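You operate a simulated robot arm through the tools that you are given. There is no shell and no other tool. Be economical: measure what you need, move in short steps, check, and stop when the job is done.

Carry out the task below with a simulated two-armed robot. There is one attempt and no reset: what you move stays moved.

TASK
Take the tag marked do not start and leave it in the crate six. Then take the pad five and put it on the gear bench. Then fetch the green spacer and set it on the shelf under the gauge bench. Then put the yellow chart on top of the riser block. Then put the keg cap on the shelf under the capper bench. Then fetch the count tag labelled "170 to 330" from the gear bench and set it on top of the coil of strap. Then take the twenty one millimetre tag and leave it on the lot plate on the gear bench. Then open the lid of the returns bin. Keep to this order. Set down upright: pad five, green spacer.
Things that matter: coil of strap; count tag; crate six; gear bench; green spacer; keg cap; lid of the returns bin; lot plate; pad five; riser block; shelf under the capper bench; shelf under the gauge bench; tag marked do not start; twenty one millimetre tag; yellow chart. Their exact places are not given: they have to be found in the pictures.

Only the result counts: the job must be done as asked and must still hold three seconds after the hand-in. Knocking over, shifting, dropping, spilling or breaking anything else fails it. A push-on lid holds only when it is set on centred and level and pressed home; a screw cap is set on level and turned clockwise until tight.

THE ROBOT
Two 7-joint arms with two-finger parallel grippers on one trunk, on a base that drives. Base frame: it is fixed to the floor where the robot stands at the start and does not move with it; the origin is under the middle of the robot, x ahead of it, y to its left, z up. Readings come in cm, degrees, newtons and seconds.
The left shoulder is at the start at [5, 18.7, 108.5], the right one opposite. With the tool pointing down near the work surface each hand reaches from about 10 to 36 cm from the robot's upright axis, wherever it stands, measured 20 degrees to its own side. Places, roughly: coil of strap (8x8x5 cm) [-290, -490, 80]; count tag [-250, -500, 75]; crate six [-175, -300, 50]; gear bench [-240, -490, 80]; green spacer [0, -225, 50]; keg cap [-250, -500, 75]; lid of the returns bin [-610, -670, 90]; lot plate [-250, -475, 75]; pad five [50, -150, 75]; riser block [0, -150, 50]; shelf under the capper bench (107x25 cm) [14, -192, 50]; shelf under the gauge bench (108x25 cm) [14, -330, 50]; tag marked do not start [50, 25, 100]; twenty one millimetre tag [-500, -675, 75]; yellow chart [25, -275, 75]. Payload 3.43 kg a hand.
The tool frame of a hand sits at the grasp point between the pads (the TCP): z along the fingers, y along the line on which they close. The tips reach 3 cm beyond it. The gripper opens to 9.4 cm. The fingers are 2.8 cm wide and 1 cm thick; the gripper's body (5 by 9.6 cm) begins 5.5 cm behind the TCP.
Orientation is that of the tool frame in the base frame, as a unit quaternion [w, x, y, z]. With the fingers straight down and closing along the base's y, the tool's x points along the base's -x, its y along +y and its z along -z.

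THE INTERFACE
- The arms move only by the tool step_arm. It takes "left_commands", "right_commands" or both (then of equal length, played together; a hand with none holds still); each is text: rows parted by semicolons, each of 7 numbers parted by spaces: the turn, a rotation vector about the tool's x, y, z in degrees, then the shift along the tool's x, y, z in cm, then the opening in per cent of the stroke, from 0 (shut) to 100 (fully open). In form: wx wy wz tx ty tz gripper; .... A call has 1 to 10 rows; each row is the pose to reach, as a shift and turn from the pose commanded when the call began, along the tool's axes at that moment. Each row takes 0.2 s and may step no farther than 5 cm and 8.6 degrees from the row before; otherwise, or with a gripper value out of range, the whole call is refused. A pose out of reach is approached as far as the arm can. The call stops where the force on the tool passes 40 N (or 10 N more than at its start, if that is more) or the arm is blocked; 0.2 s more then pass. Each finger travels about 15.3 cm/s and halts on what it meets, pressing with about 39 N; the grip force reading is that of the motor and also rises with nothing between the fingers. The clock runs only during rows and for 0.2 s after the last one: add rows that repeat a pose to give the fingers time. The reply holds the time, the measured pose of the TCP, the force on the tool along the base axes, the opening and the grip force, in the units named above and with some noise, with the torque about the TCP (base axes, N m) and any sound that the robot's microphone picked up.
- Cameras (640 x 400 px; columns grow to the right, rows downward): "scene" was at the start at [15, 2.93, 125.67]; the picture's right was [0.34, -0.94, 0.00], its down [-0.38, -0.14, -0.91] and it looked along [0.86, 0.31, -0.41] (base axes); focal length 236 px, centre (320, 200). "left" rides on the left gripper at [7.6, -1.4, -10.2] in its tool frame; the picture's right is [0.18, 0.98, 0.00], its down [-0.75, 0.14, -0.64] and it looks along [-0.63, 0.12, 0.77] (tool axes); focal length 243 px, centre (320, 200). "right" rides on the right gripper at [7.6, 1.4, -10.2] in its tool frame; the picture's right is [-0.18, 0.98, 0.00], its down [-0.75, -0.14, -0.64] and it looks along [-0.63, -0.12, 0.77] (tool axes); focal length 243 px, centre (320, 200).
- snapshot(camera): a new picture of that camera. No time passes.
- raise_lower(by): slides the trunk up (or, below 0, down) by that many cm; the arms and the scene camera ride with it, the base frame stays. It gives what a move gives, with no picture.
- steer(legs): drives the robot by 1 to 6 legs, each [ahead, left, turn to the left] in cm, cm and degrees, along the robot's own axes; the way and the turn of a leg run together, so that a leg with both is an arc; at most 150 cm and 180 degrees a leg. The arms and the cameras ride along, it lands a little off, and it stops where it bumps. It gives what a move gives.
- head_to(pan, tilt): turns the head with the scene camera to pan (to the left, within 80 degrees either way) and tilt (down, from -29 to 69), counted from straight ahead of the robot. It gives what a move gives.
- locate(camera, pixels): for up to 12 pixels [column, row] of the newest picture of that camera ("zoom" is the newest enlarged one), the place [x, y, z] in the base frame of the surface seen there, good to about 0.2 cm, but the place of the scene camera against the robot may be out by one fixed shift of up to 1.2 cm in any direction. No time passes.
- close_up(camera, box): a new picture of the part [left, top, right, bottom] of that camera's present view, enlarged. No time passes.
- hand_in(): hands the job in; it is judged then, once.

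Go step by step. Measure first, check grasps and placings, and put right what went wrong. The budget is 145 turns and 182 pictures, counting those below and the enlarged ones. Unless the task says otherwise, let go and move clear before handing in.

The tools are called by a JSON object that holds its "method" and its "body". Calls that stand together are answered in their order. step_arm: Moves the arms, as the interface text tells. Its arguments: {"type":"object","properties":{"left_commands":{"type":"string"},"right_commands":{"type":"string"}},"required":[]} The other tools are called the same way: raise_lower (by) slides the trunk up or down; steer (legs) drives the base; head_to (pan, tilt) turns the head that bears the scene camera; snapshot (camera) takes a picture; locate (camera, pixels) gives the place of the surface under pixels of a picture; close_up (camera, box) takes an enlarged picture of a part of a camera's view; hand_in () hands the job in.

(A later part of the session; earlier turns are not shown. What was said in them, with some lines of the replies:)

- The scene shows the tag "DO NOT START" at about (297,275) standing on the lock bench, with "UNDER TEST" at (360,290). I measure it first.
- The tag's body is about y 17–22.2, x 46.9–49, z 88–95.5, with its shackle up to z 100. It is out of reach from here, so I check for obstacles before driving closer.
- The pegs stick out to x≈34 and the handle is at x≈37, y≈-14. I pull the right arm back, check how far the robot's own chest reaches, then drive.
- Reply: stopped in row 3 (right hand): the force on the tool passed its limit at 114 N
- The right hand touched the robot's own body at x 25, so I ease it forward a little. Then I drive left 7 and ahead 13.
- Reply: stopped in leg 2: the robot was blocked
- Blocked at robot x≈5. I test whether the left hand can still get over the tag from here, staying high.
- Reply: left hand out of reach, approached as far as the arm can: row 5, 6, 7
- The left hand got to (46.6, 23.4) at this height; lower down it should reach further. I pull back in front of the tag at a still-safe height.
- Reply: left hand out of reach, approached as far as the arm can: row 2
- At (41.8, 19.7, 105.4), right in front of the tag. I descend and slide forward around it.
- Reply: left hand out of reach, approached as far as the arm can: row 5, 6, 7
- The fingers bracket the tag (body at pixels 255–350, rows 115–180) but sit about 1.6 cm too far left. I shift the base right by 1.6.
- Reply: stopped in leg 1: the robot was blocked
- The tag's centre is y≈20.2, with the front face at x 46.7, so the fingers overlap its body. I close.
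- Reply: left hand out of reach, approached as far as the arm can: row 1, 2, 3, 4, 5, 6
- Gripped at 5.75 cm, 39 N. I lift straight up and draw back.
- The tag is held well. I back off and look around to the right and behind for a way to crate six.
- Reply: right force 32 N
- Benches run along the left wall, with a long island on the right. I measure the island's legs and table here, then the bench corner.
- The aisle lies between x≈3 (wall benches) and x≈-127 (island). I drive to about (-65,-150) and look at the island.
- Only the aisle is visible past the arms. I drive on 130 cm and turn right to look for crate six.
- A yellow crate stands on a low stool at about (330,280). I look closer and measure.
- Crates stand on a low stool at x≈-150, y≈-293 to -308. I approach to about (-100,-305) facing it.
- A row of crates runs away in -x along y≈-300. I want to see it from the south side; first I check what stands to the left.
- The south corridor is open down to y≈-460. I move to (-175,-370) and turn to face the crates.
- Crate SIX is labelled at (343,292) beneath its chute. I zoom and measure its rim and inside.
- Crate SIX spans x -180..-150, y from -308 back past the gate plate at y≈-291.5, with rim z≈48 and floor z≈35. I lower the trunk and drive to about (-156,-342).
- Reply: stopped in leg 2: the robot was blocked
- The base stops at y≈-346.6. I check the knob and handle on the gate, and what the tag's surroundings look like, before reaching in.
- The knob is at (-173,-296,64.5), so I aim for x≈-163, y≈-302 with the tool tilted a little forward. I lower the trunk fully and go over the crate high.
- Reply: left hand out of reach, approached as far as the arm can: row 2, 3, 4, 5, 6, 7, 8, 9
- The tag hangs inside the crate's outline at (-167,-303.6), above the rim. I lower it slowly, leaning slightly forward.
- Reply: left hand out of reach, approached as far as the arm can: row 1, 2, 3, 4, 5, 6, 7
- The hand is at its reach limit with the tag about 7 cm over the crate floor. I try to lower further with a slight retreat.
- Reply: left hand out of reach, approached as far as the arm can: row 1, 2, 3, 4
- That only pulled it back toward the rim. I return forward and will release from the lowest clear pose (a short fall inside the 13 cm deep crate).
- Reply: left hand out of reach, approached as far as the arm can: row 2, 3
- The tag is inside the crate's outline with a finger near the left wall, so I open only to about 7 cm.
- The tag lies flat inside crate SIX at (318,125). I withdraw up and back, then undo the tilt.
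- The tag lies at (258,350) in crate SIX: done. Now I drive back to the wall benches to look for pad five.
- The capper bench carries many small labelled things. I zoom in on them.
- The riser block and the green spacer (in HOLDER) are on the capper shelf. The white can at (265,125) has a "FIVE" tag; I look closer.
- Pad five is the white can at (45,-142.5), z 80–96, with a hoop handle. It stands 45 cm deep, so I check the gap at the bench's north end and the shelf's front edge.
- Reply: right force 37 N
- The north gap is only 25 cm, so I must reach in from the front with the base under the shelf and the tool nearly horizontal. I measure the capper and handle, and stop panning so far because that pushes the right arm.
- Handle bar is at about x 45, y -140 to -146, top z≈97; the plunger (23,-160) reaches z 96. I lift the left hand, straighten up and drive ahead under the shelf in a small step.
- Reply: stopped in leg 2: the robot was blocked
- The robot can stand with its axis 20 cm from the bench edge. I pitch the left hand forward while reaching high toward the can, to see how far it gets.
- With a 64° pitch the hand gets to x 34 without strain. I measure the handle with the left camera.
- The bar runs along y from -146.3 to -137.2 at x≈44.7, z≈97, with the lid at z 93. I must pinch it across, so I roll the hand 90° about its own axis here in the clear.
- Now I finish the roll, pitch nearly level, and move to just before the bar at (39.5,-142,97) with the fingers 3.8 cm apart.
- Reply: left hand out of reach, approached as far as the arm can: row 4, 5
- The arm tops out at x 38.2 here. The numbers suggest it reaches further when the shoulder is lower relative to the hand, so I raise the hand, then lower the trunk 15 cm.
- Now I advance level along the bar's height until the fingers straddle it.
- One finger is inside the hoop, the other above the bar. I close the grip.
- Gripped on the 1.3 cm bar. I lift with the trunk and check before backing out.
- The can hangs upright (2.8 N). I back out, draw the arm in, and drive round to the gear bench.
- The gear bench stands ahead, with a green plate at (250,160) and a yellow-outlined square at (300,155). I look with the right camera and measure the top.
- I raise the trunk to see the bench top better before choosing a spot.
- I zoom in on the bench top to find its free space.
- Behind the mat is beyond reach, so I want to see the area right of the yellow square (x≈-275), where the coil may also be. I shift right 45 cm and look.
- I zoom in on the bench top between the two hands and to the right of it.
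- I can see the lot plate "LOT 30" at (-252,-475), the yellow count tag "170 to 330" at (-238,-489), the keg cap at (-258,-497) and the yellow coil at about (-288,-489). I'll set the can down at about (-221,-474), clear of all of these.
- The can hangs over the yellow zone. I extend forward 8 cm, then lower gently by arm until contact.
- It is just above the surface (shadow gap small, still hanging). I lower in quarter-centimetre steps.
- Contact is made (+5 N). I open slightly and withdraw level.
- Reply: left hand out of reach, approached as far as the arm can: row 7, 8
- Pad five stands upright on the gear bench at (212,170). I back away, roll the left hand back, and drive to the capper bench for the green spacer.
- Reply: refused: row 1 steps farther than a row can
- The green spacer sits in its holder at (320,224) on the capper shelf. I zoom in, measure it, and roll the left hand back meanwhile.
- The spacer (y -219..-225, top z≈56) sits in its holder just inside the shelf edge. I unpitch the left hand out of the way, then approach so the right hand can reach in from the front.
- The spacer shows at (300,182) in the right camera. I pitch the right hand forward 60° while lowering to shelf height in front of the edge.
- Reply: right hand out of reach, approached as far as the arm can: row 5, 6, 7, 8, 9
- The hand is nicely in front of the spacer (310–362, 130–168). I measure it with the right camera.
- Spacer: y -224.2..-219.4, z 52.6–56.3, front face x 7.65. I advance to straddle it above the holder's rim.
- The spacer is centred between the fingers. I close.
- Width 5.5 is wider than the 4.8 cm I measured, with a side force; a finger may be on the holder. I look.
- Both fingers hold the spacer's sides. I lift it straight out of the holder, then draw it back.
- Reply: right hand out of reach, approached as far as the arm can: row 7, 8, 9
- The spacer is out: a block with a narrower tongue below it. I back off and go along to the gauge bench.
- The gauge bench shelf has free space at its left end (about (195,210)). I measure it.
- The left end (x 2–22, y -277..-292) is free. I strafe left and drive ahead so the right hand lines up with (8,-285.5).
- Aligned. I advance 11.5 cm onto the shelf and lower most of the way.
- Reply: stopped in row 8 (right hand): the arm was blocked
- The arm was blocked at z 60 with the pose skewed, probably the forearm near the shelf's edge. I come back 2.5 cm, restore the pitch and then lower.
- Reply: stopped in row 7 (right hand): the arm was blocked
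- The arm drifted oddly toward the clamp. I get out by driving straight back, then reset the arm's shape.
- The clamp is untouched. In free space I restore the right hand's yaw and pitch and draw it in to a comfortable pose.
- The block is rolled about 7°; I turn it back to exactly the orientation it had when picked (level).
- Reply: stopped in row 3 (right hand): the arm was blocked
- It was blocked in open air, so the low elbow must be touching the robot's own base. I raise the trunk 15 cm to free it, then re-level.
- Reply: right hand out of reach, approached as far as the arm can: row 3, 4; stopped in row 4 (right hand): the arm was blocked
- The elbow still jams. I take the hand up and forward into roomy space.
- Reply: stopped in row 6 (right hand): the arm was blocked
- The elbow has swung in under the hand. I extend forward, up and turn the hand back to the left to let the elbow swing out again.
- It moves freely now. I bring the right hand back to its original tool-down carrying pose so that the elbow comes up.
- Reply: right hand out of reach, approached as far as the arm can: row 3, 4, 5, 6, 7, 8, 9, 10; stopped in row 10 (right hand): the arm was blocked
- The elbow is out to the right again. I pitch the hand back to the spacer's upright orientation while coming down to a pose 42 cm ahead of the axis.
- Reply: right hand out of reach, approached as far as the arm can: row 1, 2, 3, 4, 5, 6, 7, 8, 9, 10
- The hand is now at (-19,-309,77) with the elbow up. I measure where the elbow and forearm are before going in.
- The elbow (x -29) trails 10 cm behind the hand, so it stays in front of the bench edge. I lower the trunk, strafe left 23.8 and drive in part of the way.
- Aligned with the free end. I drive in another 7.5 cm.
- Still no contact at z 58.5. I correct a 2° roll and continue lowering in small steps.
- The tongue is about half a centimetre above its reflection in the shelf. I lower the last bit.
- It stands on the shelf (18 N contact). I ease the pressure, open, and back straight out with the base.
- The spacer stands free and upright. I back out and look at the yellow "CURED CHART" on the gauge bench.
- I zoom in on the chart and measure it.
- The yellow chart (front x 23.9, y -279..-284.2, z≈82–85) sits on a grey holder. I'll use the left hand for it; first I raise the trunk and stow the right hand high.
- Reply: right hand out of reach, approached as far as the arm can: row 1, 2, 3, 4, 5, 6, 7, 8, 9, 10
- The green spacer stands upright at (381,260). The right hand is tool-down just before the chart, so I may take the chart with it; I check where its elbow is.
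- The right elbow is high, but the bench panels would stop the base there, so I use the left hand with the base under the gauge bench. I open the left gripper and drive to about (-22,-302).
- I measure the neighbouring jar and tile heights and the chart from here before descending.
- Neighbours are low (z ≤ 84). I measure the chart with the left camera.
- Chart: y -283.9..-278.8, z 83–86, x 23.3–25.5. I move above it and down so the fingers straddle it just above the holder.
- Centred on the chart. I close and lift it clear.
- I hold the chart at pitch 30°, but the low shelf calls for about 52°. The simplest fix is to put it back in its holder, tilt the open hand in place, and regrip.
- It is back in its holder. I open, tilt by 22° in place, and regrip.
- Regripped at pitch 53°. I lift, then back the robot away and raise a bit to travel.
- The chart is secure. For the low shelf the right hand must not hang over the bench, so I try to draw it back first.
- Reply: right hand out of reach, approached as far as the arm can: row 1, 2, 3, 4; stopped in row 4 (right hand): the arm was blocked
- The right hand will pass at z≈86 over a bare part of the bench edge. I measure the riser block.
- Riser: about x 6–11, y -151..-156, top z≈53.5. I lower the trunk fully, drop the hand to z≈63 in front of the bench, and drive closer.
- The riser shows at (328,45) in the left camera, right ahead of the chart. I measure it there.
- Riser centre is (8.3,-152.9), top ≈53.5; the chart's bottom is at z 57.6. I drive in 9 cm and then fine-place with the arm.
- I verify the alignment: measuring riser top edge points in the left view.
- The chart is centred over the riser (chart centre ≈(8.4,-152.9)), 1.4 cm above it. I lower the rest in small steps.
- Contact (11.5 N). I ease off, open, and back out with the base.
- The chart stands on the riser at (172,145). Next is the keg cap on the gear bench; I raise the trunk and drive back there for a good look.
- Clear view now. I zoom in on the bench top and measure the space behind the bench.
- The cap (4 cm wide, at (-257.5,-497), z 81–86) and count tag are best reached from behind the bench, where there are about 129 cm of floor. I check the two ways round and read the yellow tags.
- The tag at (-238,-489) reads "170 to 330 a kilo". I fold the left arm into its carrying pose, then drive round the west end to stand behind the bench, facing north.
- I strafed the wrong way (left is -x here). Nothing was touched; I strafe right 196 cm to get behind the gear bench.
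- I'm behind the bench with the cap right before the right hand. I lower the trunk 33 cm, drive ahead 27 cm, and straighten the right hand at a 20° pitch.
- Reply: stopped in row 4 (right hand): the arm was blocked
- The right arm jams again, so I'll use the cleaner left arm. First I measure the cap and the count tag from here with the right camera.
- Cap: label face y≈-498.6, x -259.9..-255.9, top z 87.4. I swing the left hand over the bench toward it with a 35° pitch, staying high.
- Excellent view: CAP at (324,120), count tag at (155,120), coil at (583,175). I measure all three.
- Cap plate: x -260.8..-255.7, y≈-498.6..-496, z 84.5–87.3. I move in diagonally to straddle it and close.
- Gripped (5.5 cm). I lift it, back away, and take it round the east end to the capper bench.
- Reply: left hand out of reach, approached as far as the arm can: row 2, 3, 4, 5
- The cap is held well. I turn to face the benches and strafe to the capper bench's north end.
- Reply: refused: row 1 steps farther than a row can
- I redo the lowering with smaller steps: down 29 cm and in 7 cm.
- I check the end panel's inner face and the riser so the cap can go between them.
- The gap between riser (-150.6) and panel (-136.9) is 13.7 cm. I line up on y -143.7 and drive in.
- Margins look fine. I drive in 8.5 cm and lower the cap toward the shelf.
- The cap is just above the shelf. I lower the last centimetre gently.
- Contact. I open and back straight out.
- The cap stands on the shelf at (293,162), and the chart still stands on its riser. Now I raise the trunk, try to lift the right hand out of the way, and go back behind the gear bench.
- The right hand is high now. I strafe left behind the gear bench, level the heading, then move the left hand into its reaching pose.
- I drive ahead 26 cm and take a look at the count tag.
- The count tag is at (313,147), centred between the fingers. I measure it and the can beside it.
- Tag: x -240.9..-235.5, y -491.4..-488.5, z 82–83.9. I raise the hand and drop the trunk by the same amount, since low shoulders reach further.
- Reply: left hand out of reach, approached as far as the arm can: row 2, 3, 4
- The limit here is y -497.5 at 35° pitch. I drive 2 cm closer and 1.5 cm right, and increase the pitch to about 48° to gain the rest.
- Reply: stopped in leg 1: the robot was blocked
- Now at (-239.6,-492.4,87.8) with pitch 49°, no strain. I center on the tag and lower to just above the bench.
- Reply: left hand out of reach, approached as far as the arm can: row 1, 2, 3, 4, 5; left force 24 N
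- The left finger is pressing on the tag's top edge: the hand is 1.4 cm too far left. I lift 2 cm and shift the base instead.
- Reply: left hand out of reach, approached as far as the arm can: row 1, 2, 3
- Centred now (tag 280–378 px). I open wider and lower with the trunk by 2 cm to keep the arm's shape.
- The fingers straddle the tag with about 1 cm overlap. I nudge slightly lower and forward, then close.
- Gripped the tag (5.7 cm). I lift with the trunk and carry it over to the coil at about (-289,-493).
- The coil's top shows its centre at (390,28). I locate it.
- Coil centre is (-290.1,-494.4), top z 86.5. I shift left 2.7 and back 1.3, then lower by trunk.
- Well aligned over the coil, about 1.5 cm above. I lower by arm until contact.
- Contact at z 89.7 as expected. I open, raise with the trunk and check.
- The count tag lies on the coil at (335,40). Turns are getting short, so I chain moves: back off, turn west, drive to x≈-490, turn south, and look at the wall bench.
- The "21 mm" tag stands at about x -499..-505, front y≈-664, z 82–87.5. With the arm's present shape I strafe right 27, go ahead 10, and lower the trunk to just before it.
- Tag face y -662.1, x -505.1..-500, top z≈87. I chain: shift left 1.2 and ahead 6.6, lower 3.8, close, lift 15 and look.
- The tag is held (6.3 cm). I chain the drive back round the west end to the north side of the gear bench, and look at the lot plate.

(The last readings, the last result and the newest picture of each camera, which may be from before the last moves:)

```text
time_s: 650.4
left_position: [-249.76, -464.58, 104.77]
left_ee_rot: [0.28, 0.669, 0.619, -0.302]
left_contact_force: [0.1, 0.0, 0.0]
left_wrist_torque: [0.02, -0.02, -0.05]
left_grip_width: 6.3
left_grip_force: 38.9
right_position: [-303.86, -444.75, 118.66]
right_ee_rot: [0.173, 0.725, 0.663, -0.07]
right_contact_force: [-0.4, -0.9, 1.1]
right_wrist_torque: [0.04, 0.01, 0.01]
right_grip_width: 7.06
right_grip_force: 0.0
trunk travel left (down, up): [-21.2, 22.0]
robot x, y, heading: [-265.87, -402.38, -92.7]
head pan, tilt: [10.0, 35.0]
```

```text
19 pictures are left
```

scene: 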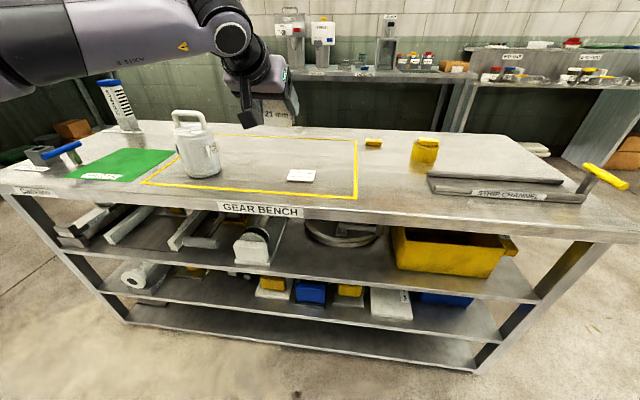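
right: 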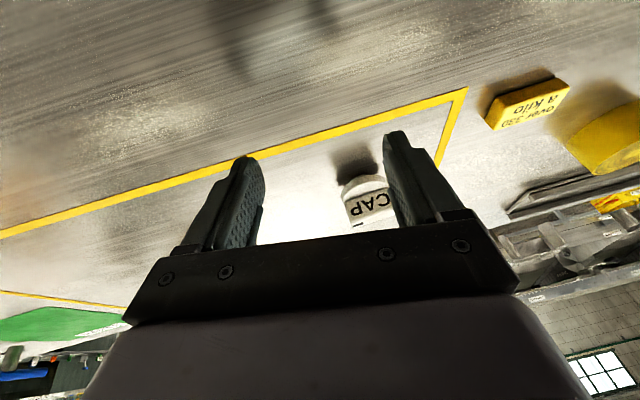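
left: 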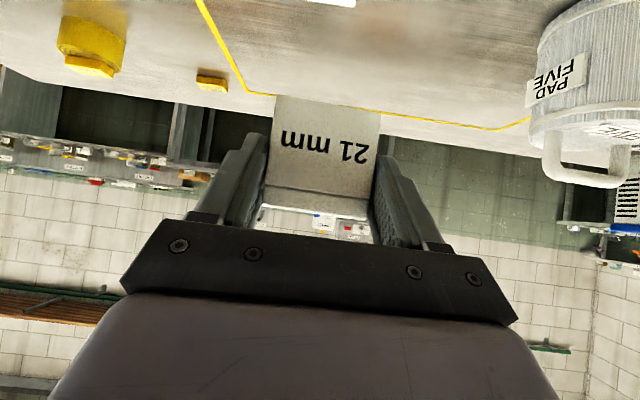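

Everything stands in place. I square up, move over the plate, lower partway, and measure the plate with the left camera.

{"method": "steer", "body": {"legs": [[0, 0, 2.7], [0, -5.3, 0], [3, 0, 0]]}}

{"method": "raise_lower", "body": {"by": -11}}

{"method": "snapshot", "body": {"camera": "left"}}

{"method": "locate", "body": {"camera": "left", "pixels": [[280, 40], [300, 40], [320, 40], [340, 40], [360, 40], [280, 65], [300, 65], [320, 65], [340, 65], [360, 65], [320, 85], [320, 15]]}}

{"method": "locate", "body": {"camera": "scene", "pixels": [[290, 172], [312, 173], [288, 180], [314, 181], [301, 176]]}}

```text
time_s: 652.4
left_position: [-252.35, -466.87, 104.85]
left_ee_rot: [0.287, 0.654, 0.635, -0.295]
left_contact_force: [0.0, 0.2, 0.1]
left_wrist_torque: [0.0, 0.0, 0.02]
left_grip_width: 6.27
left_grip_force: 39.1
right_position: [-307.36, -449.5, 118.62]
right_ee_rot: [0.174, 0.71, 0.679, -0.066]
right_contact_force: [-0.2, 0.5, -0.3]
right_wrist_torque: [-0.03, 0.01, 0.01]
right_grip_width: 7.03
right_grip_force: 0.1
trunk travel left (down, up): [-21.2, 22.0]
robot x, y, heading: [-271.06, -405.47, -89.8]
head pan, tilt: [10.0, 35.0]
```

```text
time_s: 653.8
left_position: [-252.39, -466.8, 93.87]
left_ee_rot: [0.288, 0.654, 0.635, -0.295]
left_contact_force: [-1.1, 0.3, -1.3]
left_wrist_torque: [0.0, 0.0, 0.01]
left_grip_width: 6.27
left_grip_force: 38.8
right_position: [-307.37, -449.53, 107.62]
right_ee_rot: [0.173, 0.711, 0.678, -0.066]
right_contact_force: [0.6, -0.4, -0.5]
right_wrist_torque: [0.0, 0.0, -0.02]
right_grip_width: 7.08
right_grip_force: 0.1
trunk travel left (down, up): [-10.2, 33.0]
robot x, y, heading: [-271.18, -405.27, -89.8]
head pan, tilt: [10.0, 35.0]
```

```text
18 pictures are left
```

left: 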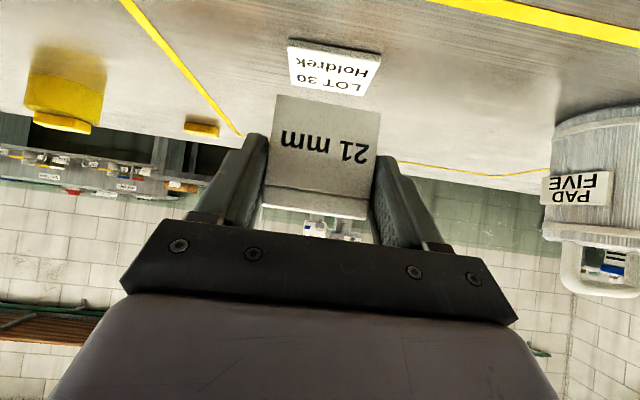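

```text
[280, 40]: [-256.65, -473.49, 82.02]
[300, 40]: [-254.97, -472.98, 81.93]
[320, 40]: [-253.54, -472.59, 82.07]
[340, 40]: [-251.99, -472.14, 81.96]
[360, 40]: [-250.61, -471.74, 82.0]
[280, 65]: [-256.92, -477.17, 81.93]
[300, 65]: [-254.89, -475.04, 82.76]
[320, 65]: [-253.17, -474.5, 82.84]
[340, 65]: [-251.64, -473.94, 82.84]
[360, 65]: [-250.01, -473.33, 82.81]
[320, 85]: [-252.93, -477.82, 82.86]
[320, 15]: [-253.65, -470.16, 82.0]
```

```text
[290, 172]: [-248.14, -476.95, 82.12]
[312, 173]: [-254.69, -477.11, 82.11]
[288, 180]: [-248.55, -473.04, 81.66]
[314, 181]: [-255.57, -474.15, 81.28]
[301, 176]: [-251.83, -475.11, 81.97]
```

Plate centre ≈(-252.4,-475.4), top z 82.85. I chain: ahead 7.4, lower 5.6, touch down by arm, open, raise, look.

{"method": "steer", "body": {"legs": [[7.4, 0, 0]]}}

{"method": "raise_lower", "body": {"by": -5.6}}

{"method": "step_arm", "body": {"left_commands": "0 0 0 0.2 0 0.18 0;0 0 0 0.4 0 0.35 0;0 0 0 0.5 0 0.44 0;0 0 0 0.58 0 0.5 0;0 0 0 0.58 0 0.5 0"}}

{"method": "snapshot", "body": {"camera": "left"}}

```text
time_s: 654.9
left_position: [-252.42, -473.95, 93.83]
left_ee_rot: [0.288, 0.654, 0.634, -0.295]
left_contact_force: [0.6, -0.4, -0.3]
left_wrist_torque: [-0.01, -0.03, 0.0]
left_grip_width: 6.29
left_grip_force: 39.5
right_position: [-307.3, -456.71, 107.71]
right_ee_rot: [0.175, 0.709, 0.68, -0.066]
right_contact_force: [-0.2, 0.6, 0.1]
right_wrist_torque: [-0.02, -0.02, 0.03]
right_grip_width: 7.05
right_grip_force: 0.1
trunk travel left (down, up): [-10.2, 33.0]
robot x, y, heading: [-271.62, -412.92, -90.0]
head pan, tilt: [10.0, 35.0]
```

```text
time_s: 655.8
left_position: [-252.39, -474.07, 88.13]
left_ee_rot: [0.288, 0.654, 0.634, -0.296]
left_contact_force: [0.1, 0.4, -0.2]
left_wrist_torque: [-0.01, -0.01, -0.03]
left_grip_width: 6.28
left_grip_force: 39.0
right_position: [-307.34, -456.75, 102.09]
right_ee_rot: [0.174, 0.71, 0.679, -0.068]
right_contact_force: [1.0, -0.6, -0.6]
right_wrist_torque: [0.02, -0.05, 0.03]
right_grip_width: 7.05
right_grip_force: 0.0
trunk travel left (down, up): [-4.6, 38.6]
robot x, y, heading: [-270.92, -412.63, -89.9]
head pan, tilt: [10.0, 35.0]
```

```text
time_s: 657.0
left_position: [-252.3, -474.02, 87.68]
left_ee_rot: [0.288, 0.654, 0.634, -0.296]
left_contact_force: [0.5, -0.4, 4.2]
left_wrist_torque: [-0.13, 0.08, 0.06]
left_grip_width: 6.26
left_grip_force: 39.0
right_position: [-307.3, -456.68, 102.11]
right_ee_rot: [0.175, 0.709, 0.68, -0.066]
right_contact_force: [0.1, 1.4, -1.0]
right_wrist_torque: [0.0, 0.02, 0.0]
right_grip_width: 7.05
right_grip_force: 0.1
trunk travel left (down, up): [-4.6, 38.6]
robot x, y, heading: [-271.02, -412.61, -89.9]
head pan, tilt: [10.0, 35.0]
```

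```text
17 pictures are left
```

left: 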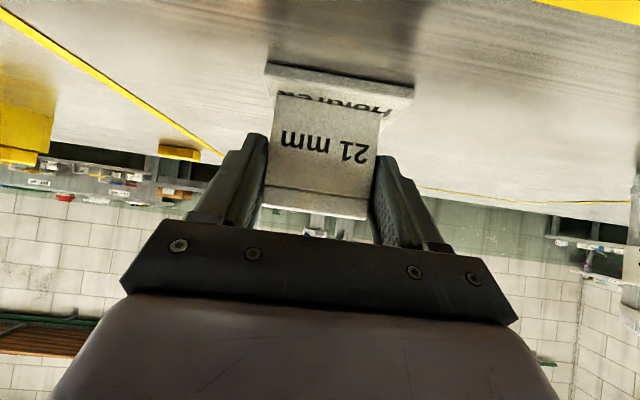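

The tag stands on the plate (4 N contact). I release, raise, back off, and in the same go drive round to the returns bin on the west side and look.

{"method": "step_arm", "body": {"left_commands": "0 0 0 0.4 0 0.4 70;0 0 0 0.4 0 0.4 80;0 0 0 0.4 0 0.4 84;0 0 0 0.4 0 0.4 84"}}

{"method": "raise_lower", "body": {"by": 22}}

{"method": "snapshot", "body": {"camera": "left"}}

{"method": "steer", "body": {"legs": [[-10, 0, 0], [0, -119, 0], [90, 0, 0], [90, 0, 0], [0, -100, 0], [0, -95, 0]]}}

{"method": "head_to", "body": {"pan": 0, "tilt": 30}}

{"method": "snapshot", "body": {"camera": "scene"}}

{"method": "locate", "body": {"camera": "scene", "pixels": [[200, 170], [250, 170], [300, 170], [350, 170], [400, 170], [250, 200], [300, 200], [350, 200], [400, 200], [450, 200], [320, 230], [400, 230]]}}

```text
time_s: 658.0
left_position: [-252.37, -474.07, 87.04]
left_ee_rot: [0.288, 0.654, 0.635, -0.295]
left_contact_force: [0.5, 0.3, -0.8]
left_wrist_torque: [0.0, 0.01, 0.0]
left_grip_width: 7.9
left_grip_force: 0.0
right_position: [-307.34, -456.74, 102.16]
right_ee_rot: [0.175, 0.709, 0.68, -0.066]
right_contact_force: [0.3, -0.3, 0.0]
right_wrist_torque: [0.01, 0.01, -0.01]
right_grip_width: 7.05
right_grip_force: 0.1
trunk travel left (down, up): [-4.6, 38.6]
robot x, y, heading: [-271.15, -412.98, -89.7]
head pan, tilt: [10.0, 35.0]
```

```text
time_s: 660.4
left_position: [-252.4, -474.22, 109.04]
left_ee_rot: [0.288, 0.654, 0.634, -0.295]
left_contact_force: [-0.5, -0.1, -0.4]
left_wrist_torque: [-0.01, 0.0, 0.0]
left_grip_width: 7.91
left_grip_force: 0.2
right_position: [-307.32, -456.82, 123.94]
right_ee_rot: [0.174, 0.709, 0.68, -0.067]
right_contact_force: [-0.6, -0.1, 0.1]
right_wrist_torque: [-0.03, 0.01, 0.02]
right_grip_width: 7.02
right_grip_force: 0.1
trunk travel left (down, up): [-26.6, 16.6]
robot x, y, heading: [-271.2, -413.01, -89.9]
head pan, tilt: [10.0, 35.0]
```

```text
16 pictures are left
```

left: 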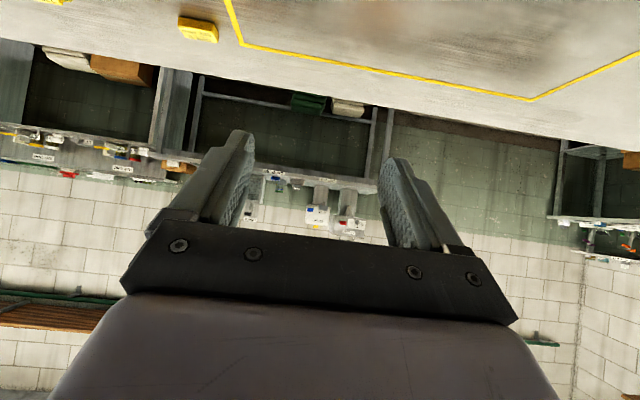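

```text
time_s: 697.1
left_position: [-550.32, -657.43, 108.96]
left_ee_rot: [0.299, 0.63, 0.658, -0.285]
left_contact_force: [-0.3, 0.3, 0.3]
left_wrist_torque: [0.03, 0.0, -0.02]
left_grip_width: 7.9
left_grip_force: 0.2
right_position: [-606.41, -644.1, 124.03]
right_ee_rot: [0.177, 0.684, 0.705, -0.06]
right_contact_force: [0.3, -0.7, -0.4]
right_wrist_torque: [-0.03, -0.02, -0.01]
right_grip_width: 7.06
right_grip_force: 0.0
trunk travel left (down, up): [-26.6, 16.6]
robot x, y, heading: [-573.28, -597.45, -85.7]
head pan, tilt: [10.0, 35.0]
```

```text
time_s: 697.8
left_position: [-550.34, -657.34, 109.02]
left_ee_rot: [0.299, 0.629, 0.658, -0.285]
left_contact_force: [0.4, -0.5, 0.1]
left_wrist_torque: [0.0, -0.02, 0.0]
left_grip_width: 7.89
left_grip_force: 0.1
right_position: [-606.51, -644.05, 124.11]
right_ee_rot: [0.176, 0.685, 0.705, -0.059]
right_contact_force: [0.7, 0.2, 0.7]
right_wrist_torque: [0.01, 0.02, -0.03]
right_grip_width: 7.04
right_grip_force: 0.0
trunk travel left (down, up): [-26.6, 16.6]
robot x, y, heading: [-573.82, -597.56, -85.8]
head pan, tilt: [0.0, 30.0]
```

```text
15 pictures are left
```

scene: 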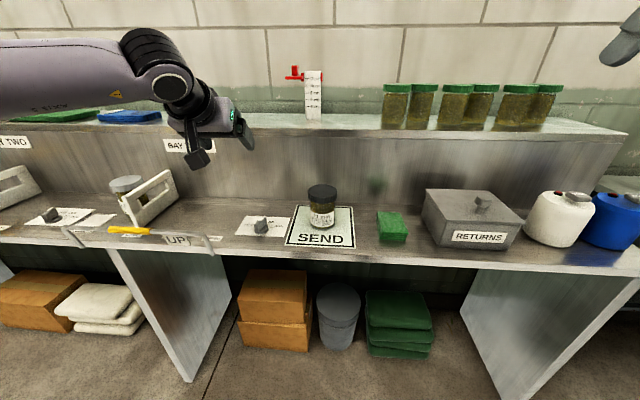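

```text
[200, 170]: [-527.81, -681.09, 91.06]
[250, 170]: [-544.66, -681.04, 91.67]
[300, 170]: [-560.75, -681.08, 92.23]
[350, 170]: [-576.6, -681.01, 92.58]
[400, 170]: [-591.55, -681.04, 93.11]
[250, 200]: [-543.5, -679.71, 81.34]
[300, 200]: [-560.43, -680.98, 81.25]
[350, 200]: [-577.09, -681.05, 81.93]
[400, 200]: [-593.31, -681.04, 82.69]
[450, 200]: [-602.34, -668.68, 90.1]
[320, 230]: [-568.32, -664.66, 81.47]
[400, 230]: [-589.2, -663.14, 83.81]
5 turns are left
```

5 turns left. The returns bin has a lid with a knob at about (482,203). I zoom, locate it, and move the left hand to just before it, high.

{"method": "close_up", "body": {"camera": "scene", "box": [400, 160, 560, 270]}}

{"method": "locate", "body": {"camera": "scene", "pixels": [[482, 196], [482, 200], [482, 204], [482, 208], [482, 213], [476, 202], [488, 202], [440, 228], [520, 222], [430, 193], [500, 193], [480, 225]]}}

{"method": "steer", "body": {"legs": [[0, 0, -4.3], [0, -56.5, 0]]}}

{"method": "raise_lower", "body": {"by": -7}}

{"method": "snapshot", "body": {"camera": "left"}}

{"method": "locate", "body": {"camera": "left", "pixels": [[300, 60], [320, 60], [340, 60], [300, 90], [320, 90], [340, 90], [300, 120], [320, 120], [340, 120], [320, 30], [320, 150], [360, 90]]}}

```text
3.64 times, centred on (480, 215) of scene
```

zoom: 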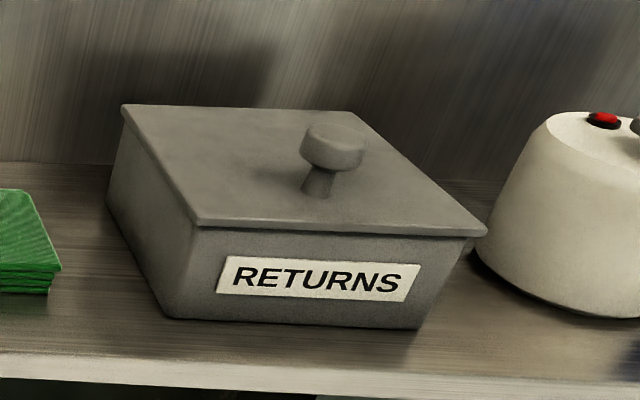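

```text
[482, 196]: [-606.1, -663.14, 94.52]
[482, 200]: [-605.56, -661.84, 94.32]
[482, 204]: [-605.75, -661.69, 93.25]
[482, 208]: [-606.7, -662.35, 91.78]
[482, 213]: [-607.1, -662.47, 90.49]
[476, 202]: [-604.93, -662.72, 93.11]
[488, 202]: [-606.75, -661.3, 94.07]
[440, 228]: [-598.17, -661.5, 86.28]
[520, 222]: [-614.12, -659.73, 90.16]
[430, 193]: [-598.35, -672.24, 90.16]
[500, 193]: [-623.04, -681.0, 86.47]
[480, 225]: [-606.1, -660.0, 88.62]
```

```text
time_s: 703.6
left_position: [-608.92, -659.11, 108.93]
left_ee_rot: [0.289, 0.651, 0.638, -0.294]
left_contact_force: [0.2, 1.0, -0.1]
left_wrist_torque: [-0.01, -0.01, -0.01]
left_grip_width: 7.91
left_grip_force: 0.0
right_position: [-664.01, -642.12, 124.07]
right_ee_rot: [0.174, 0.708, 0.682, -0.066]
right_contact_force: [0.8, 0.5, 0.4]
right_wrist_torque: [0.0, 0.02, -0.02]
right_grip_width: 7.04
right_grip_force: 0.2
trunk travel left (down, up): [-26.6, 16.6]
robot x, y, heading: [-628.23, -597.88, -89.6]
head pan, tilt: [0.0, 30.0]
```

```text
time_s: 704.7
left_position: [-608.9, -659.0, 102.05]
left_ee_rot: [0.288, 0.651, 0.637, -0.295]
left_contact_force: [-0.8, 1.0, 0.5]
left_wrist_torque: [-0.03, 0.01, -0.02]
left_grip_width: 7.88
left_grip_force: 0.1
right_position: [-664.0, -642.12, 117.07]
right_ee_rot: [0.175, 0.707, 0.682, -0.066]
right_contact_force: [-0.2, 0.2, -0.5]
right_wrist_torque: [0.02, -0.01, 0.02]
right_grip_width: 7.05
right_grip_force: 0.1
trunk travel left (down, up): [-19.6, 23.6]
robot x, y, heading: [-628.16, -597.81, -89.4]
head pan, tilt: [0.0, 30.0]
```

```text
13 pictures are left
```

left: 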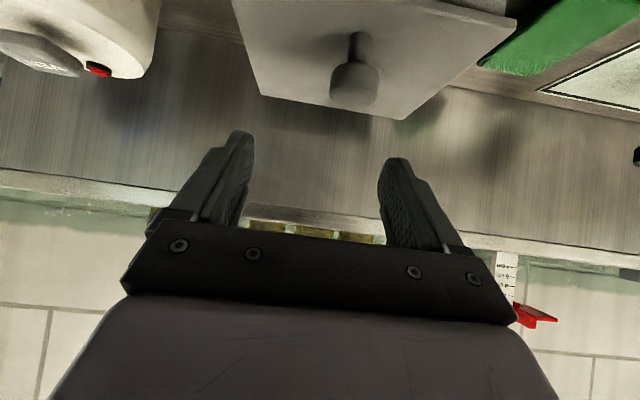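

```text
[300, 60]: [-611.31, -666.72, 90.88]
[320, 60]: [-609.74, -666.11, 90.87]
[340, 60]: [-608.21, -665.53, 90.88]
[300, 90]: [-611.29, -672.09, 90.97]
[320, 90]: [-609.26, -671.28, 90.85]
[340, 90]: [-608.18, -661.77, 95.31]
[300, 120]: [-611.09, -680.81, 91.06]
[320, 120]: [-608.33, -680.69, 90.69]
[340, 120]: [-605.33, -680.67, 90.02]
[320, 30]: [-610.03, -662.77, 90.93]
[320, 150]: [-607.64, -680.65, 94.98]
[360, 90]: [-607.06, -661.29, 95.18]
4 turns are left
```

The lid (z 90.9) is hinged at the back, since the knob is near its front, at about (-607.3,-661.6), head z 92–95.3. I approach: ahead 2.7, arm 1.6 left, trunk down 7.5, close, look.

{"method": "steer", "body": {"legs": [[2.7, 0, 0]]}}

{"method": "step_arm", "body": {"left_commands": "0 0 0 0 0.8 0 85;0 0 0 0 1.6 0 85;0 0 0 0 1.6 0 85"}}

{"method": "raise_lower", "body": {"by": -7.5}}

{"method": "step_arm", "body": {"left_commands": "0 0 0 0 0 0 60;0 0 0 0 0 0 40;0 0 0 0 0 0 20;0 0 0 0 0 0 0;0 0 0 0 0 0 0;0 0 0 0 0 0 0"}}

{"method": "snapshot", "body": {"camera": "left"}}

```text
time_s: 705.5
left_position: [-608.79, -661.74, 101.91]
left_ee_rot: [0.288, 0.651, 0.638, -0.294]
left_contact_force: [0.3, 0.8, 0.1]
left_wrist_torque: [0.02, 0.0, 0.0]
left_grip_width: 7.91
left_grip_force: 0.2
right_position: [-664.02, -644.82, 117.08]
right_ee_rot: [0.175, 0.707, 0.683, -0.065]
right_contact_force: [0.2, -0.3, 0.2]
right_wrist_torque: [0.01, -0.05, 0.03]
right_grip_width: 7.07
right_grip_force: 0.0
trunk travel left (down, up): [-19.6, 23.6]
robot x, y, heading: [-628.2, -600.6, -89.7]
head pan, tilt: [0.0, 30.0]
```

```text
time_s: 706.3
left_position: [-607.37, -661.5, 102.03]
left_ee_rot: [0.289, 0.651, 0.637, -0.294]
left_contact_force: [-0.5, -0.3, -0.1]
left_wrist_torque: [0.01, 0.0, 0.01]
left_grip_width: 8.0
left_grip_force: 0.2
right_position: [-663.96, -644.84, 117.06]
right_ee_rot: [0.175, 0.707, 0.682, -0.066]
right_contact_force: [-0.6, 0.2, -0.1]
right_wrist_torque: [-0.03, -0.01, -0.01]
right_grip_width: 7.06
right_grip_force: 0.0
trunk travel left (down, up): [-19.6, 23.6]
robot x, y, heading: [-628.13, -600.51, -89.5]
head pan, tilt: [0.0, 30.0]
```

```text
time_s: 707.4
left_position: [-607.22, -661.57, 94.57]
left_ee_rot: [0.289, 0.651, 0.637, -0.294]
left_contact_force: [0.2, -0.7, 0.3]
left_wrist_torque: [-0.02, 0.02, -0.01]
left_grip_width: 7.98
left_grip_force: 0.0
right_position: [-663.95, -644.67, 109.63]
right_ee_rot: [0.175, 0.708, 0.681, -0.066]
right_contact_force: [0.5, 0.5, 0.0]
right_wrist_torque: [-0.02, -0.03, -0.01]
right_grip_width: 7.05
right_grip_force: 0.0
trunk travel left (down, up): [-12.1, 31.1]
robot x, y, heading: [-628.22, -600.67, -89.7]
head pan, tilt: [0.0, 30.0]
```

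```text
time_s: 708.8
left_position: [-607.1, -661.65, 94.59]
left_ee_rot: [0.289, 0.651, 0.637, -0.294]
left_contact_force: [5.8, -0.2, 1.2]
left_wrist_torque: [0.09, -0.07, 0.12]
left_grip_width: 3.3
left_grip_force: 44.6
right_position: [-663.91, -644.85, 109.55]
right_ee_rot: [0.175, 0.706, 0.683, -0.066]
right_contact_force: [0.1, -1.3, -0.2]
right_wrist_torque: [0.01, -0.03, -0.01]
right_grip_width: 7.05
right_grip_force: 0.1
trunk travel left (down, up): [-12.1, 31.1]
robot x, y, heading: [-628.29, -600.38, -89.5]
head pan, tilt: [0.0, 30.0]
```

```text
12 pictures are left
3 turns are left
```

left: 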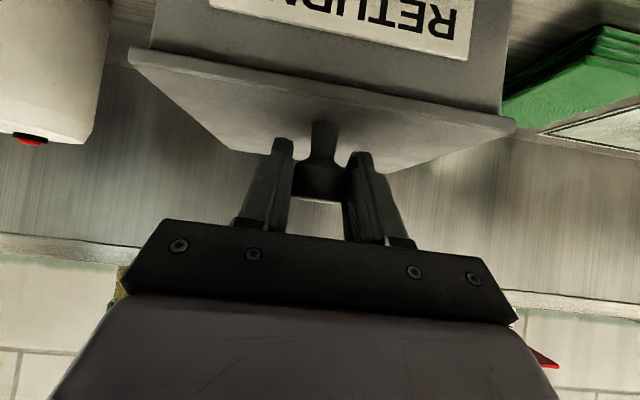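

The knob is gripped (3.3 cm). The lid hinges at the rear (y≈-673), so I lift along that arc: first with the arm, then with alternating small trunk and base moves, and look.

{"method": "step_arm", "body": {"left_commands": "0 0 0 -1 0 -0.32 0;0 0 0 -2.02 0 -0.58 0;0 0 0 -3.07 0 -0.75 0;0 0 0 -4.12 0 -0.83 0;0 0 0 -5.15 0 -0.8 0;0 0 0 -6.2 0 -0.66 0;0 0 0 -6.2 0 -0.66 0"}}

{"method": "raise_lower", "body": {"by": 0.65}}

{"method": "steer", "body": {"legs": [[1.7, 0, 0]]}}

{"method": "raise_lower", "body": {"by": 1.1}}

{"method": "steer", "body": {"legs": [[1.9, 0, 0]]}}

{"method": "raise_lower", "body": {"by": 0.7}}

{"method": "steer", "body": {"legs": [[2.1, 0, 0]]}}

{"method": "raise_lower", "body": {"by": 0.35}}

{"method": "steer", "body": {"legs": [[2.1, 0, 0]]}}

{"method": "steer", "body": {"legs": [[2.1, 0, 0]]}}

{"method": "snapshot", "body": {"camera": "left"}}

{"method": "snapshot", "body": {"camera": "scene"}}

```text
time_s: 710.4
left_position: [-607.04, -663.39, 98.14]
left_ee_rot: [0.285, 0.656, 0.634, -0.295]
left_contact_force: [-23.6, -1.5, -12.4]
left_wrist_torque: [1.22, 0.11, -0.35]
left_grip_width: 3.29
left_grip_force: 44.5
left hand out of reach, approached as far as the arm can: row 4, 5, 6, 7
right_position: [-664.28, -644.86, 109.41]
right_ee_rot: [0.175, 0.707, 0.682, -0.064]
right_contact_force: [0.0, -0.1, -0.6]
right_wrist_torque: [-0.04, -0.01, 0.02]
right_grip_width: 7.06
right_grip_force: 0.1
trunk travel left (down, up): [-12.1, 31.1]
robot x, y, heading: [-628.42, -600.47, -89.5]
head pan, tilt: [0.0, 30.0]
```

```text
time_s: 711.0
left_position: [-607.1, -663.63, 98.56]
left_ee_rot: [0.284, 0.657, 0.634, -0.294]
left_contact_force: [-31.0, -13.5, -17.4]
left_wrist_torque: [0.77, 0.34, -0.21]
left_grip_width: 3.31
left_grip_force: 44.8
right_position: [-664.22, -644.98, 110.04]
right_ee_rot: [0.175, 0.708, 0.681, -0.063]
right_contact_force: [-0.1, -0.2, 1.0]
right_wrist_torque: [-0.01, -0.01, 0.0]
right_grip_width: 7.01
right_grip_force: 0.0
trunk travel left (down, up): [-12.8, 30.4]
robot x, y, heading: [-628.39, -600.34, -89.6]
head pan, tilt: [0.0, 30.0]
```

```text
time_s: 711.7
left_position: [-607.09, -664.69, 99.64]
left_ee_rot: [0.29, 0.653, 0.631, -0.301]
left_contact_force: [-25.4, 17.5, 15.3]
left_wrist_torque: [-0.15, 0.57, -0.16]
left_grip_width: 3.3
left_grip_force: 45.5
right_position: [-664.18, -646.13, 110.29]
right_ee_rot: [0.178, 0.706, 0.683, -0.065]
right_contact_force: [-0.3, 0.1, -0.3]
right_wrist_torque: [0.0, 0.02, 0.0]
right_grip_width: 7.07
right_grip_force: 0.1
trunk travel left (down, up): [-12.8, 30.4]
robot x, y, heading: [-627.91, -602.4, -89.5]
head pan, tilt: [0.0, 30.0]
```

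```text
time_s: 712.3
left_position: [-607.22, -664.88, 100.1]
left_ee_rot: [0.285, 0.656, 0.632, -0.298]
left_contact_force: [-10.2, 4.6, -13.3]
left_wrist_torque: [1.34, 0.06, -0.13]
left_grip_width: 3.35
left_grip_force: 45.1
right_position: [-664.15, -646.58, 111.16]
right_ee_rot: [0.175, 0.707, 0.682, -0.066]
right_contact_force: [-0.2, 0.2, 0.4]
right_wrist_torque: [0.03, 0.01, -0.01]
right_grip_width: 7.03
right_grip_force: 0.0
trunk travel left (down, up): [-13.8, 29.3]
robot x, y, heading: [-628.28, -602.25, -89.6]
head pan, tilt: [0.0, 30.0]
```

```text
time_s: 713.1
left_position: [-607.13, -666.42, 101.4]
left_ee_rot: [0.293, 0.65, 0.63, -0.308]
left_contact_force: [-7.6, 20.8, 25.7]
left_wrist_torque: [-0.29, 0.32, -0.03]
left_grip_width: 3.34
left_grip_force: 44.1
right_position: [-664.12, -647.92, 111.54]
right_ee_rot: [0.177, 0.707, 0.682, -0.066]
right_contact_force: [0.3, -0.2, -0.5]
right_wrist_torque: [-0.02, -0.03, 0.03]
right_grip_width: 7.05
right_grip_force: 0.1
trunk travel left (down, up): [-13.8, 29.3]
robot x, y, heading: [-628.39, -604.24, -89.4]
head pan, tilt: [0.0, 30.0]
```

```text
time_s: 713.7
left_position: [-607.19, -666.71, 101.93]
left_ee_rot: [0.29, 0.653, 0.629, -0.307]
left_contact_force: [-3.5, 15.2, -1.6]
left_wrist_torque: [1.37, 0.01, -0.02]
left_grip_width: 3.34
left_grip_force: 45.5
right_position: [-663.9, -648.23, 111.97]
right_ee_rot: [0.176, 0.707, 0.682, -0.065]
right_contact_force: [0.6, 0.3, -0.4]
right_wrist_torque: [0.0, -0.01, 0.03]
right_grip_width: 7.05
right_grip_force: 0.0
trunk travel left (down, up): [-14.6, 28.6]
robot x, y, heading: [-628.27, -603.96, -89.5]
head pan, tilt: [0.0, 30.0]
```

```text
time_s: 714.6
left_position: [-607.13, -668.43, 103.32]
left_ee_rot: [0.296, 0.646, 0.626, -0.32]
left_contact_force: [1.2, 8.4, 4.8]
left_wrist_torque: [0.75, -0.05, 0.04]
left_grip_width: 3.29
left_grip_force: 45.3
right_position: [-663.92, -650.38, 112.09]
right_ee_rot: [0.175, 0.707, 0.682, -0.065]
right_contact_force: [0.1, 0.0, -0.8]
right_wrist_torque: [-0.02, 0.02, 0.0]
right_grip_width: 7.07
right_grip_force: 0.1
trunk travel left (down, up): [-14.6, 28.6]
robot x, y, heading: [-628.17, -606.29, -89.5]
head pan, tilt: [0.0, 30.0]
stopped in leg 1: the force on the tool passed its limit at 45 N (the readings are from after the stop); the commanded pose is now the measured one
```

```text
time_s: 715.1
left_position: [-607.18, -668.62, 103.47]
left_ee_rot: [0.294, 0.648, 0.626, -0.319]
left_contact_force: [-1.5, 9.6, -2.7]
left_wrist_torque: [0.99, 0.0, 0.0]
left_grip_width: 3.28
left_grip_force: 45.3
right_position: [-663.94, -650.39, 112.37]
right_ee_rot: [0.176, 0.706, 0.682, -0.065]
right_contact_force: [1.4, 1.1, 0.2]
right_wrist_torque: [-0.02, 0.01, 0.01]
right_grip_width: 7.05
right_grip_force: 0.0
trunk travel left (down, up): [-14.9, 28.3]
robot x, y, heading: [-628.24, -606.27, -89.5]
head pan, tilt: [0.0, 30.0]
```

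```text
time_s: 715.9
left_position: [-607.2, -670.5, 104.56]
left_ee_rot: [0.302, 0.643, 0.623, -0.327]
left_contact_force: [3.1, 0.2, 29.1]
left_wrist_torque: [-1.22, 0.12, 0.0]
left_grip_width: 3.21
left_grip_force: 45.0
right_position: [-664.02, -652.17, 112.53]
right_ee_rot: [0.177, 0.706, 0.682, -0.065]
right_contact_force: [0.5, -0.2, -0.2]
right_wrist_torque: [0.0, -0.02, 0.03]
right_grip_width: 7.03
right_grip_force: 0.1
trunk travel left (down, up): [-14.9, 28.3]
robot x, y, heading: [-628.12, -608.24, -89.4]
head pan, tilt: [0.0, 30.0]
```

```text
time_s: 716.7
left_position: [-607.06, -672.78, 105.35]
left_ee_rot: [0.305, 0.641, 0.62, -0.335]
left_contact_force: [0.3, -3.9, 31.5]
left_wrist_torque: [-1.25, 0.16, 0.06]
left_grip_width: 3.1
left_grip_force: 45.4
right_position: [-663.98, -654.39, 112.48]
right_ee_rot: [0.176, 0.706, 0.683, -0.066]
right_contact_force: [-0.1, 1.0, 1.2]
right_wrist_torque: [0.01, 0.02, 0.01]
right_grip_width: 7.02
right_grip_force: 0.1
trunk travel left (down, up): [-14.9, 28.3]
robot x, y, heading: [-628.15, -610.81, -89.6]
head pan, tilt: [0.0, 30.0]
```

```text
11 pictures are left
```

left: 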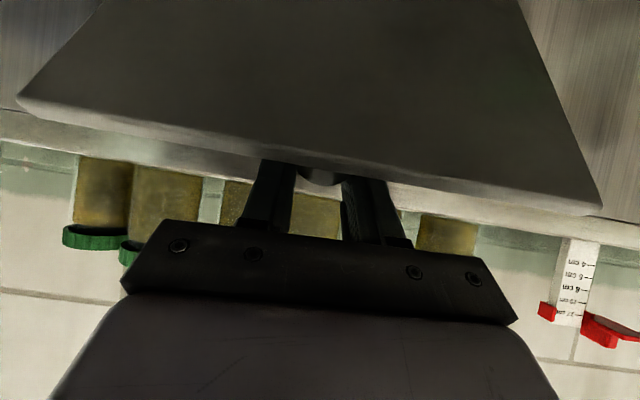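

```text
10 pictures are left
2 turns are left
```

scene: 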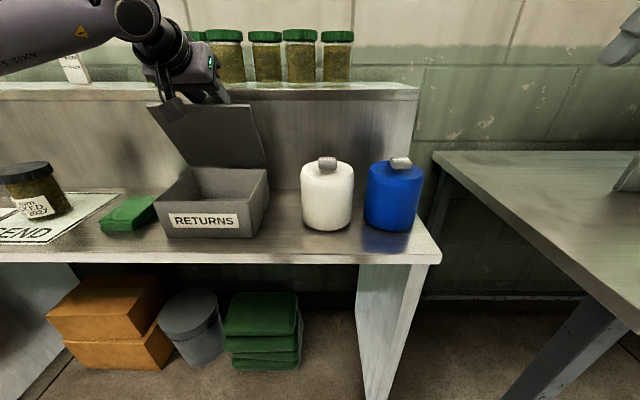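

The lid is open about 70° and the bin has not moved. I push it on toward vertical, open the fingers, raise clear and look.

{"method": "raise_lower", "body": {"by": 0.5}}

{"method": "steer", "body": {"legs": [[2.4, 0, 0]]}}

{"method": "steer", "body": {"legs": [[2.2, 0, 0]]}}

{"method": "steer", "body": {"legs": [[1.0, 0, 0]]}}

{"method": "step_arm", "body": {"left_commands": "0 0 0 0 0 0 45;0 0 0 0 0 0 60;0 0 0 0 0 0 75;0 0 0 0 0 0 75"}}

{"method": "raise_lower", "body": {"by": 9}}

{"method": "steer", "body": {"legs": [[-20, 0, 0]]}}

{"method": "snapshot", "body": {"camera": "scene"}}

```text
time_s: 717.3
left_position: [-607.13, -672.9, 105.26]
left_ee_rot: [0.303, 0.641, 0.622, -0.333]
left_contact_force: [-2.0, 6.1, -4.7]
left_wrist_torque: [0.77, 0.05, -0.05]
left_grip_width: 3.12
left_grip_force: 45.1
right_position: [-663.95, -654.66, 112.7]
right_ee_rot: [0.176, 0.707, 0.682, -0.066]
right_contact_force: [-0.3, 0.5, -0.1]
right_wrist_torque: [-0.01, 0.0, 0.01]
right_grip_width: 7.02
right_grip_force: 0.3
trunk travel left (down, up): [-15.4, 27.8]
robot x, y, heading: [-628.07, -610.76, -89.2]
head pan, tilt: [0.0, 30.0]
```

```text
time_s: 718.1
left_position: [-606.99, -675.39, 105.53]
left_ee_rot: [0.306, 0.639, 0.622, -0.334]
left_contact_force: [0.2, -0.3, 4.2]
left_wrist_torque: [0.08, 0.01, -0.03]
left_grip_width: 0.01
left_grip_force: 32.8
right_position: [-663.99, -656.99, 112.89]
right_ee_rot: [0.175, 0.707, 0.682, -0.065]
right_contact_force: [0.0, 0.6, 0.8]
right_wrist_torque: [0.0, 0.0, 0.0]
right_grip_width: 7.04
right_grip_force: 0.1
trunk travel left (down, up): [-15.4, 27.8]
robot x, y, heading: [-628.05, -612.92, -89.4]
head pan, tilt: [0.0, 30.0]
```

```text
time_s: 718.9
left_position: [-606.88, -677.45, 105.49]
left_ee_rot: [0.304, 0.64, 0.622, -0.333]
left_contact_force: [-0.1, 12.7, -6.2]
left_wrist_torque: [0.31, 0.09, 0.01]
left_grip_width: 0.01
left_grip_force: 33.0
right_position: [-663.94, -659.29, 113.01]
right_ee_rot: [0.175, 0.707, 0.682, -0.066]
right_contact_force: [-1.4, 0.0, -0.4]
right_wrist_torque: [0.02, 0.01, 0.0]
right_grip_width: 7.03
right_grip_force: 0.1
trunk travel left (down, up): [-15.4, 27.8]
robot x, y, heading: [-628.02, -615.48, -89.6]
head pan, tilt: [0.0, 30.0]
```

```text
time_s: 719.7
left_position: [-606.85, -677.45, 105.53]
left_ee_rot: [0.301, 0.642, 0.623, -0.33]
left_contact_force: [2.6, 13.7, 2.7]
left_wrist_torque: [0.01, -0.1, 0.04]
left_grip_width: 0.0
left_grip_force: 33.1
right_position: [-663.7, -659.87, 112.95]
right_ee_rot: [0.176, 0.707, 0.682, -0.066]
right_contact_force: [0.0, 0.0, -0.3]
right_wrist_torque: [-0.01, -0.02, 0.02]
right_grip_width: 7.04
right_grip_force: 0.0
trunk travel left (down, up): [-15.4, 27.8]
robot x, y, heading: [-627.99, -615.85, -89.3]
head pan, tilt: [0.0, 30.0]
stopped in leg 1: the force on the tool passed its limit at 52 N (the readings are from after the stop); the commanded pose is now the measured one
```

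```text
time_s: 720.7
left_position: [-607.29, -677.42, 105.6]
left_ee_rot: [0.301, 0.643, 0.622, -0.33]
left_contact_force: [-17.2, 25.5, 5.8]
left_wrist_torque: [-0.01, -0.06, 0.25]
left_grip_width: 6.01
left_grip_force: 0.0
right_position: [-663.81, -659.6, 112.9]
right_ee_rot: [0.177, 0.706, 0.683, -0.066]
right_contact_force: [0.2, 0.0, 0.2]
right_wrist_torque: [-0.03, 0.01, 0.01]
right_grip_width: 7.05
right_grip_force: 0.0
trunk travel left (down, up): [-15.4, 27.8]
robot x, y, heading: [-627.69, -615.69, -89.4]
head pan, tilt: [0.0, 30.0]
```

```text
time_s: 721.1
left_position: [-607.46, -677.36, 105.84]
left_ee_rot: [0.29, 0.648, 0.626, -0.323]
left_contact_force: [-6.3, 10.0, 1.8]
left_wrist_torque: [0.01, 0.05, 0.14]
left_grip_width: 6.72
left_grip_force: 0.0
right_position: [-663.87, -659.67, 114.08]
right_ee_rot: [0.176, 0.706, 0.683, -0.064]
right_contact_force: [0.0, -0.7, 0.3]
right_wrist_torque: [0.01, -0.01, 0.02]
right_grip_width: 7.05
right_grip_force: 0.1
trunk travel left (down, up): [-16.6, 26.5]
robot x, y, heading: [-628.22, -615.43, -89.5]
head pan, tilt: [0.0, 30.0]
stopped: the force on the tool passed its limit at 47 N (the readings are from after the stop); the commanded pose is now the measured one
```

```text
time_s: 722.7
left_position: [-607.36, -658.39, 105.73]
left_ee_rot: [0.29, 0.647, 0.628, -0.32]
left_contact_force: [0.0, 0.6, 0.0]
left_wrist_torque: [0.01, -0.01, 0.04]
left_grip_width: 7.03
left_grip_force: 0.0
right_position: [-663.94, -640.65, 114.08]
right_ee_rot: [0.176, 0.706, 0.683, -0.066]
right_contact_force: [0.6, 0.0, -0.6]
right_wrist_torque: [-0.01, -0.02, 0.01]
right_grip_width: 7.02
right_grip_force: 0.1
trunk travel left (down, up): [-16.6, 26.5]
robot x, y, heading: [-628.52, -596.45, -89.4]
head pan, tilt: [0.0, 30.0]
```

```text
9 pictures are left
1 turns are left
```

scene: 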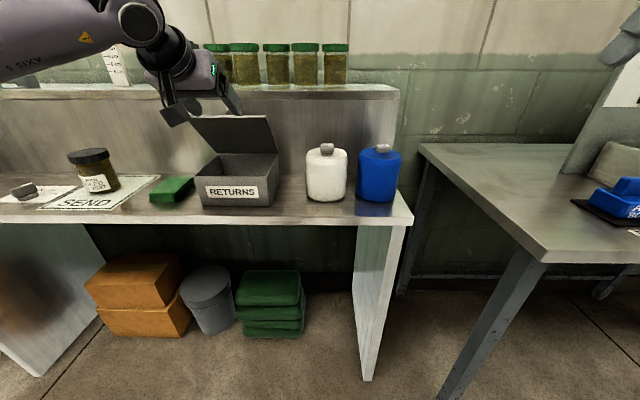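

The returns bin's lid stays open by itself at (235,135), nothing is in the grippers and the hands are clear, so I hand in.

{"method": "hand_in", "body": {}}

```text
The job is handed in.
```

I worked through all eight steps in the order you gave and handed the job in, but I have not seen the verdict. I saw each placement sitting as asked once I let go, except the twenty one millimetre tag. It was touching down on the lot plate when I released it, and no later picture shows it there.

- **Tag marked do not start:** it is in crate six. It fell about 7 cm inside the crate because the arm could not reach lower, and it lies flat.
- **Pad five:** it stands upright on the gear bench, inside the yellow outline.
- **Green spacer:** it stands upright on the shelf under the gauge bench.
- **Yellow chart:** it stands on top of the riser block.
- **Keg cap:** it is on the shelf under the capper bench.
- **Count tag "170 to 330":** it lies on top of the coil of strap.
- **Returns bin lid:** it stays open by itself. My grip slipped off the knob near the end of the lift.

Along the way the robot's base bumped the lock bench, crate six's stool, the capper bench and the gear bench. I did not see anything knocked over or moved.
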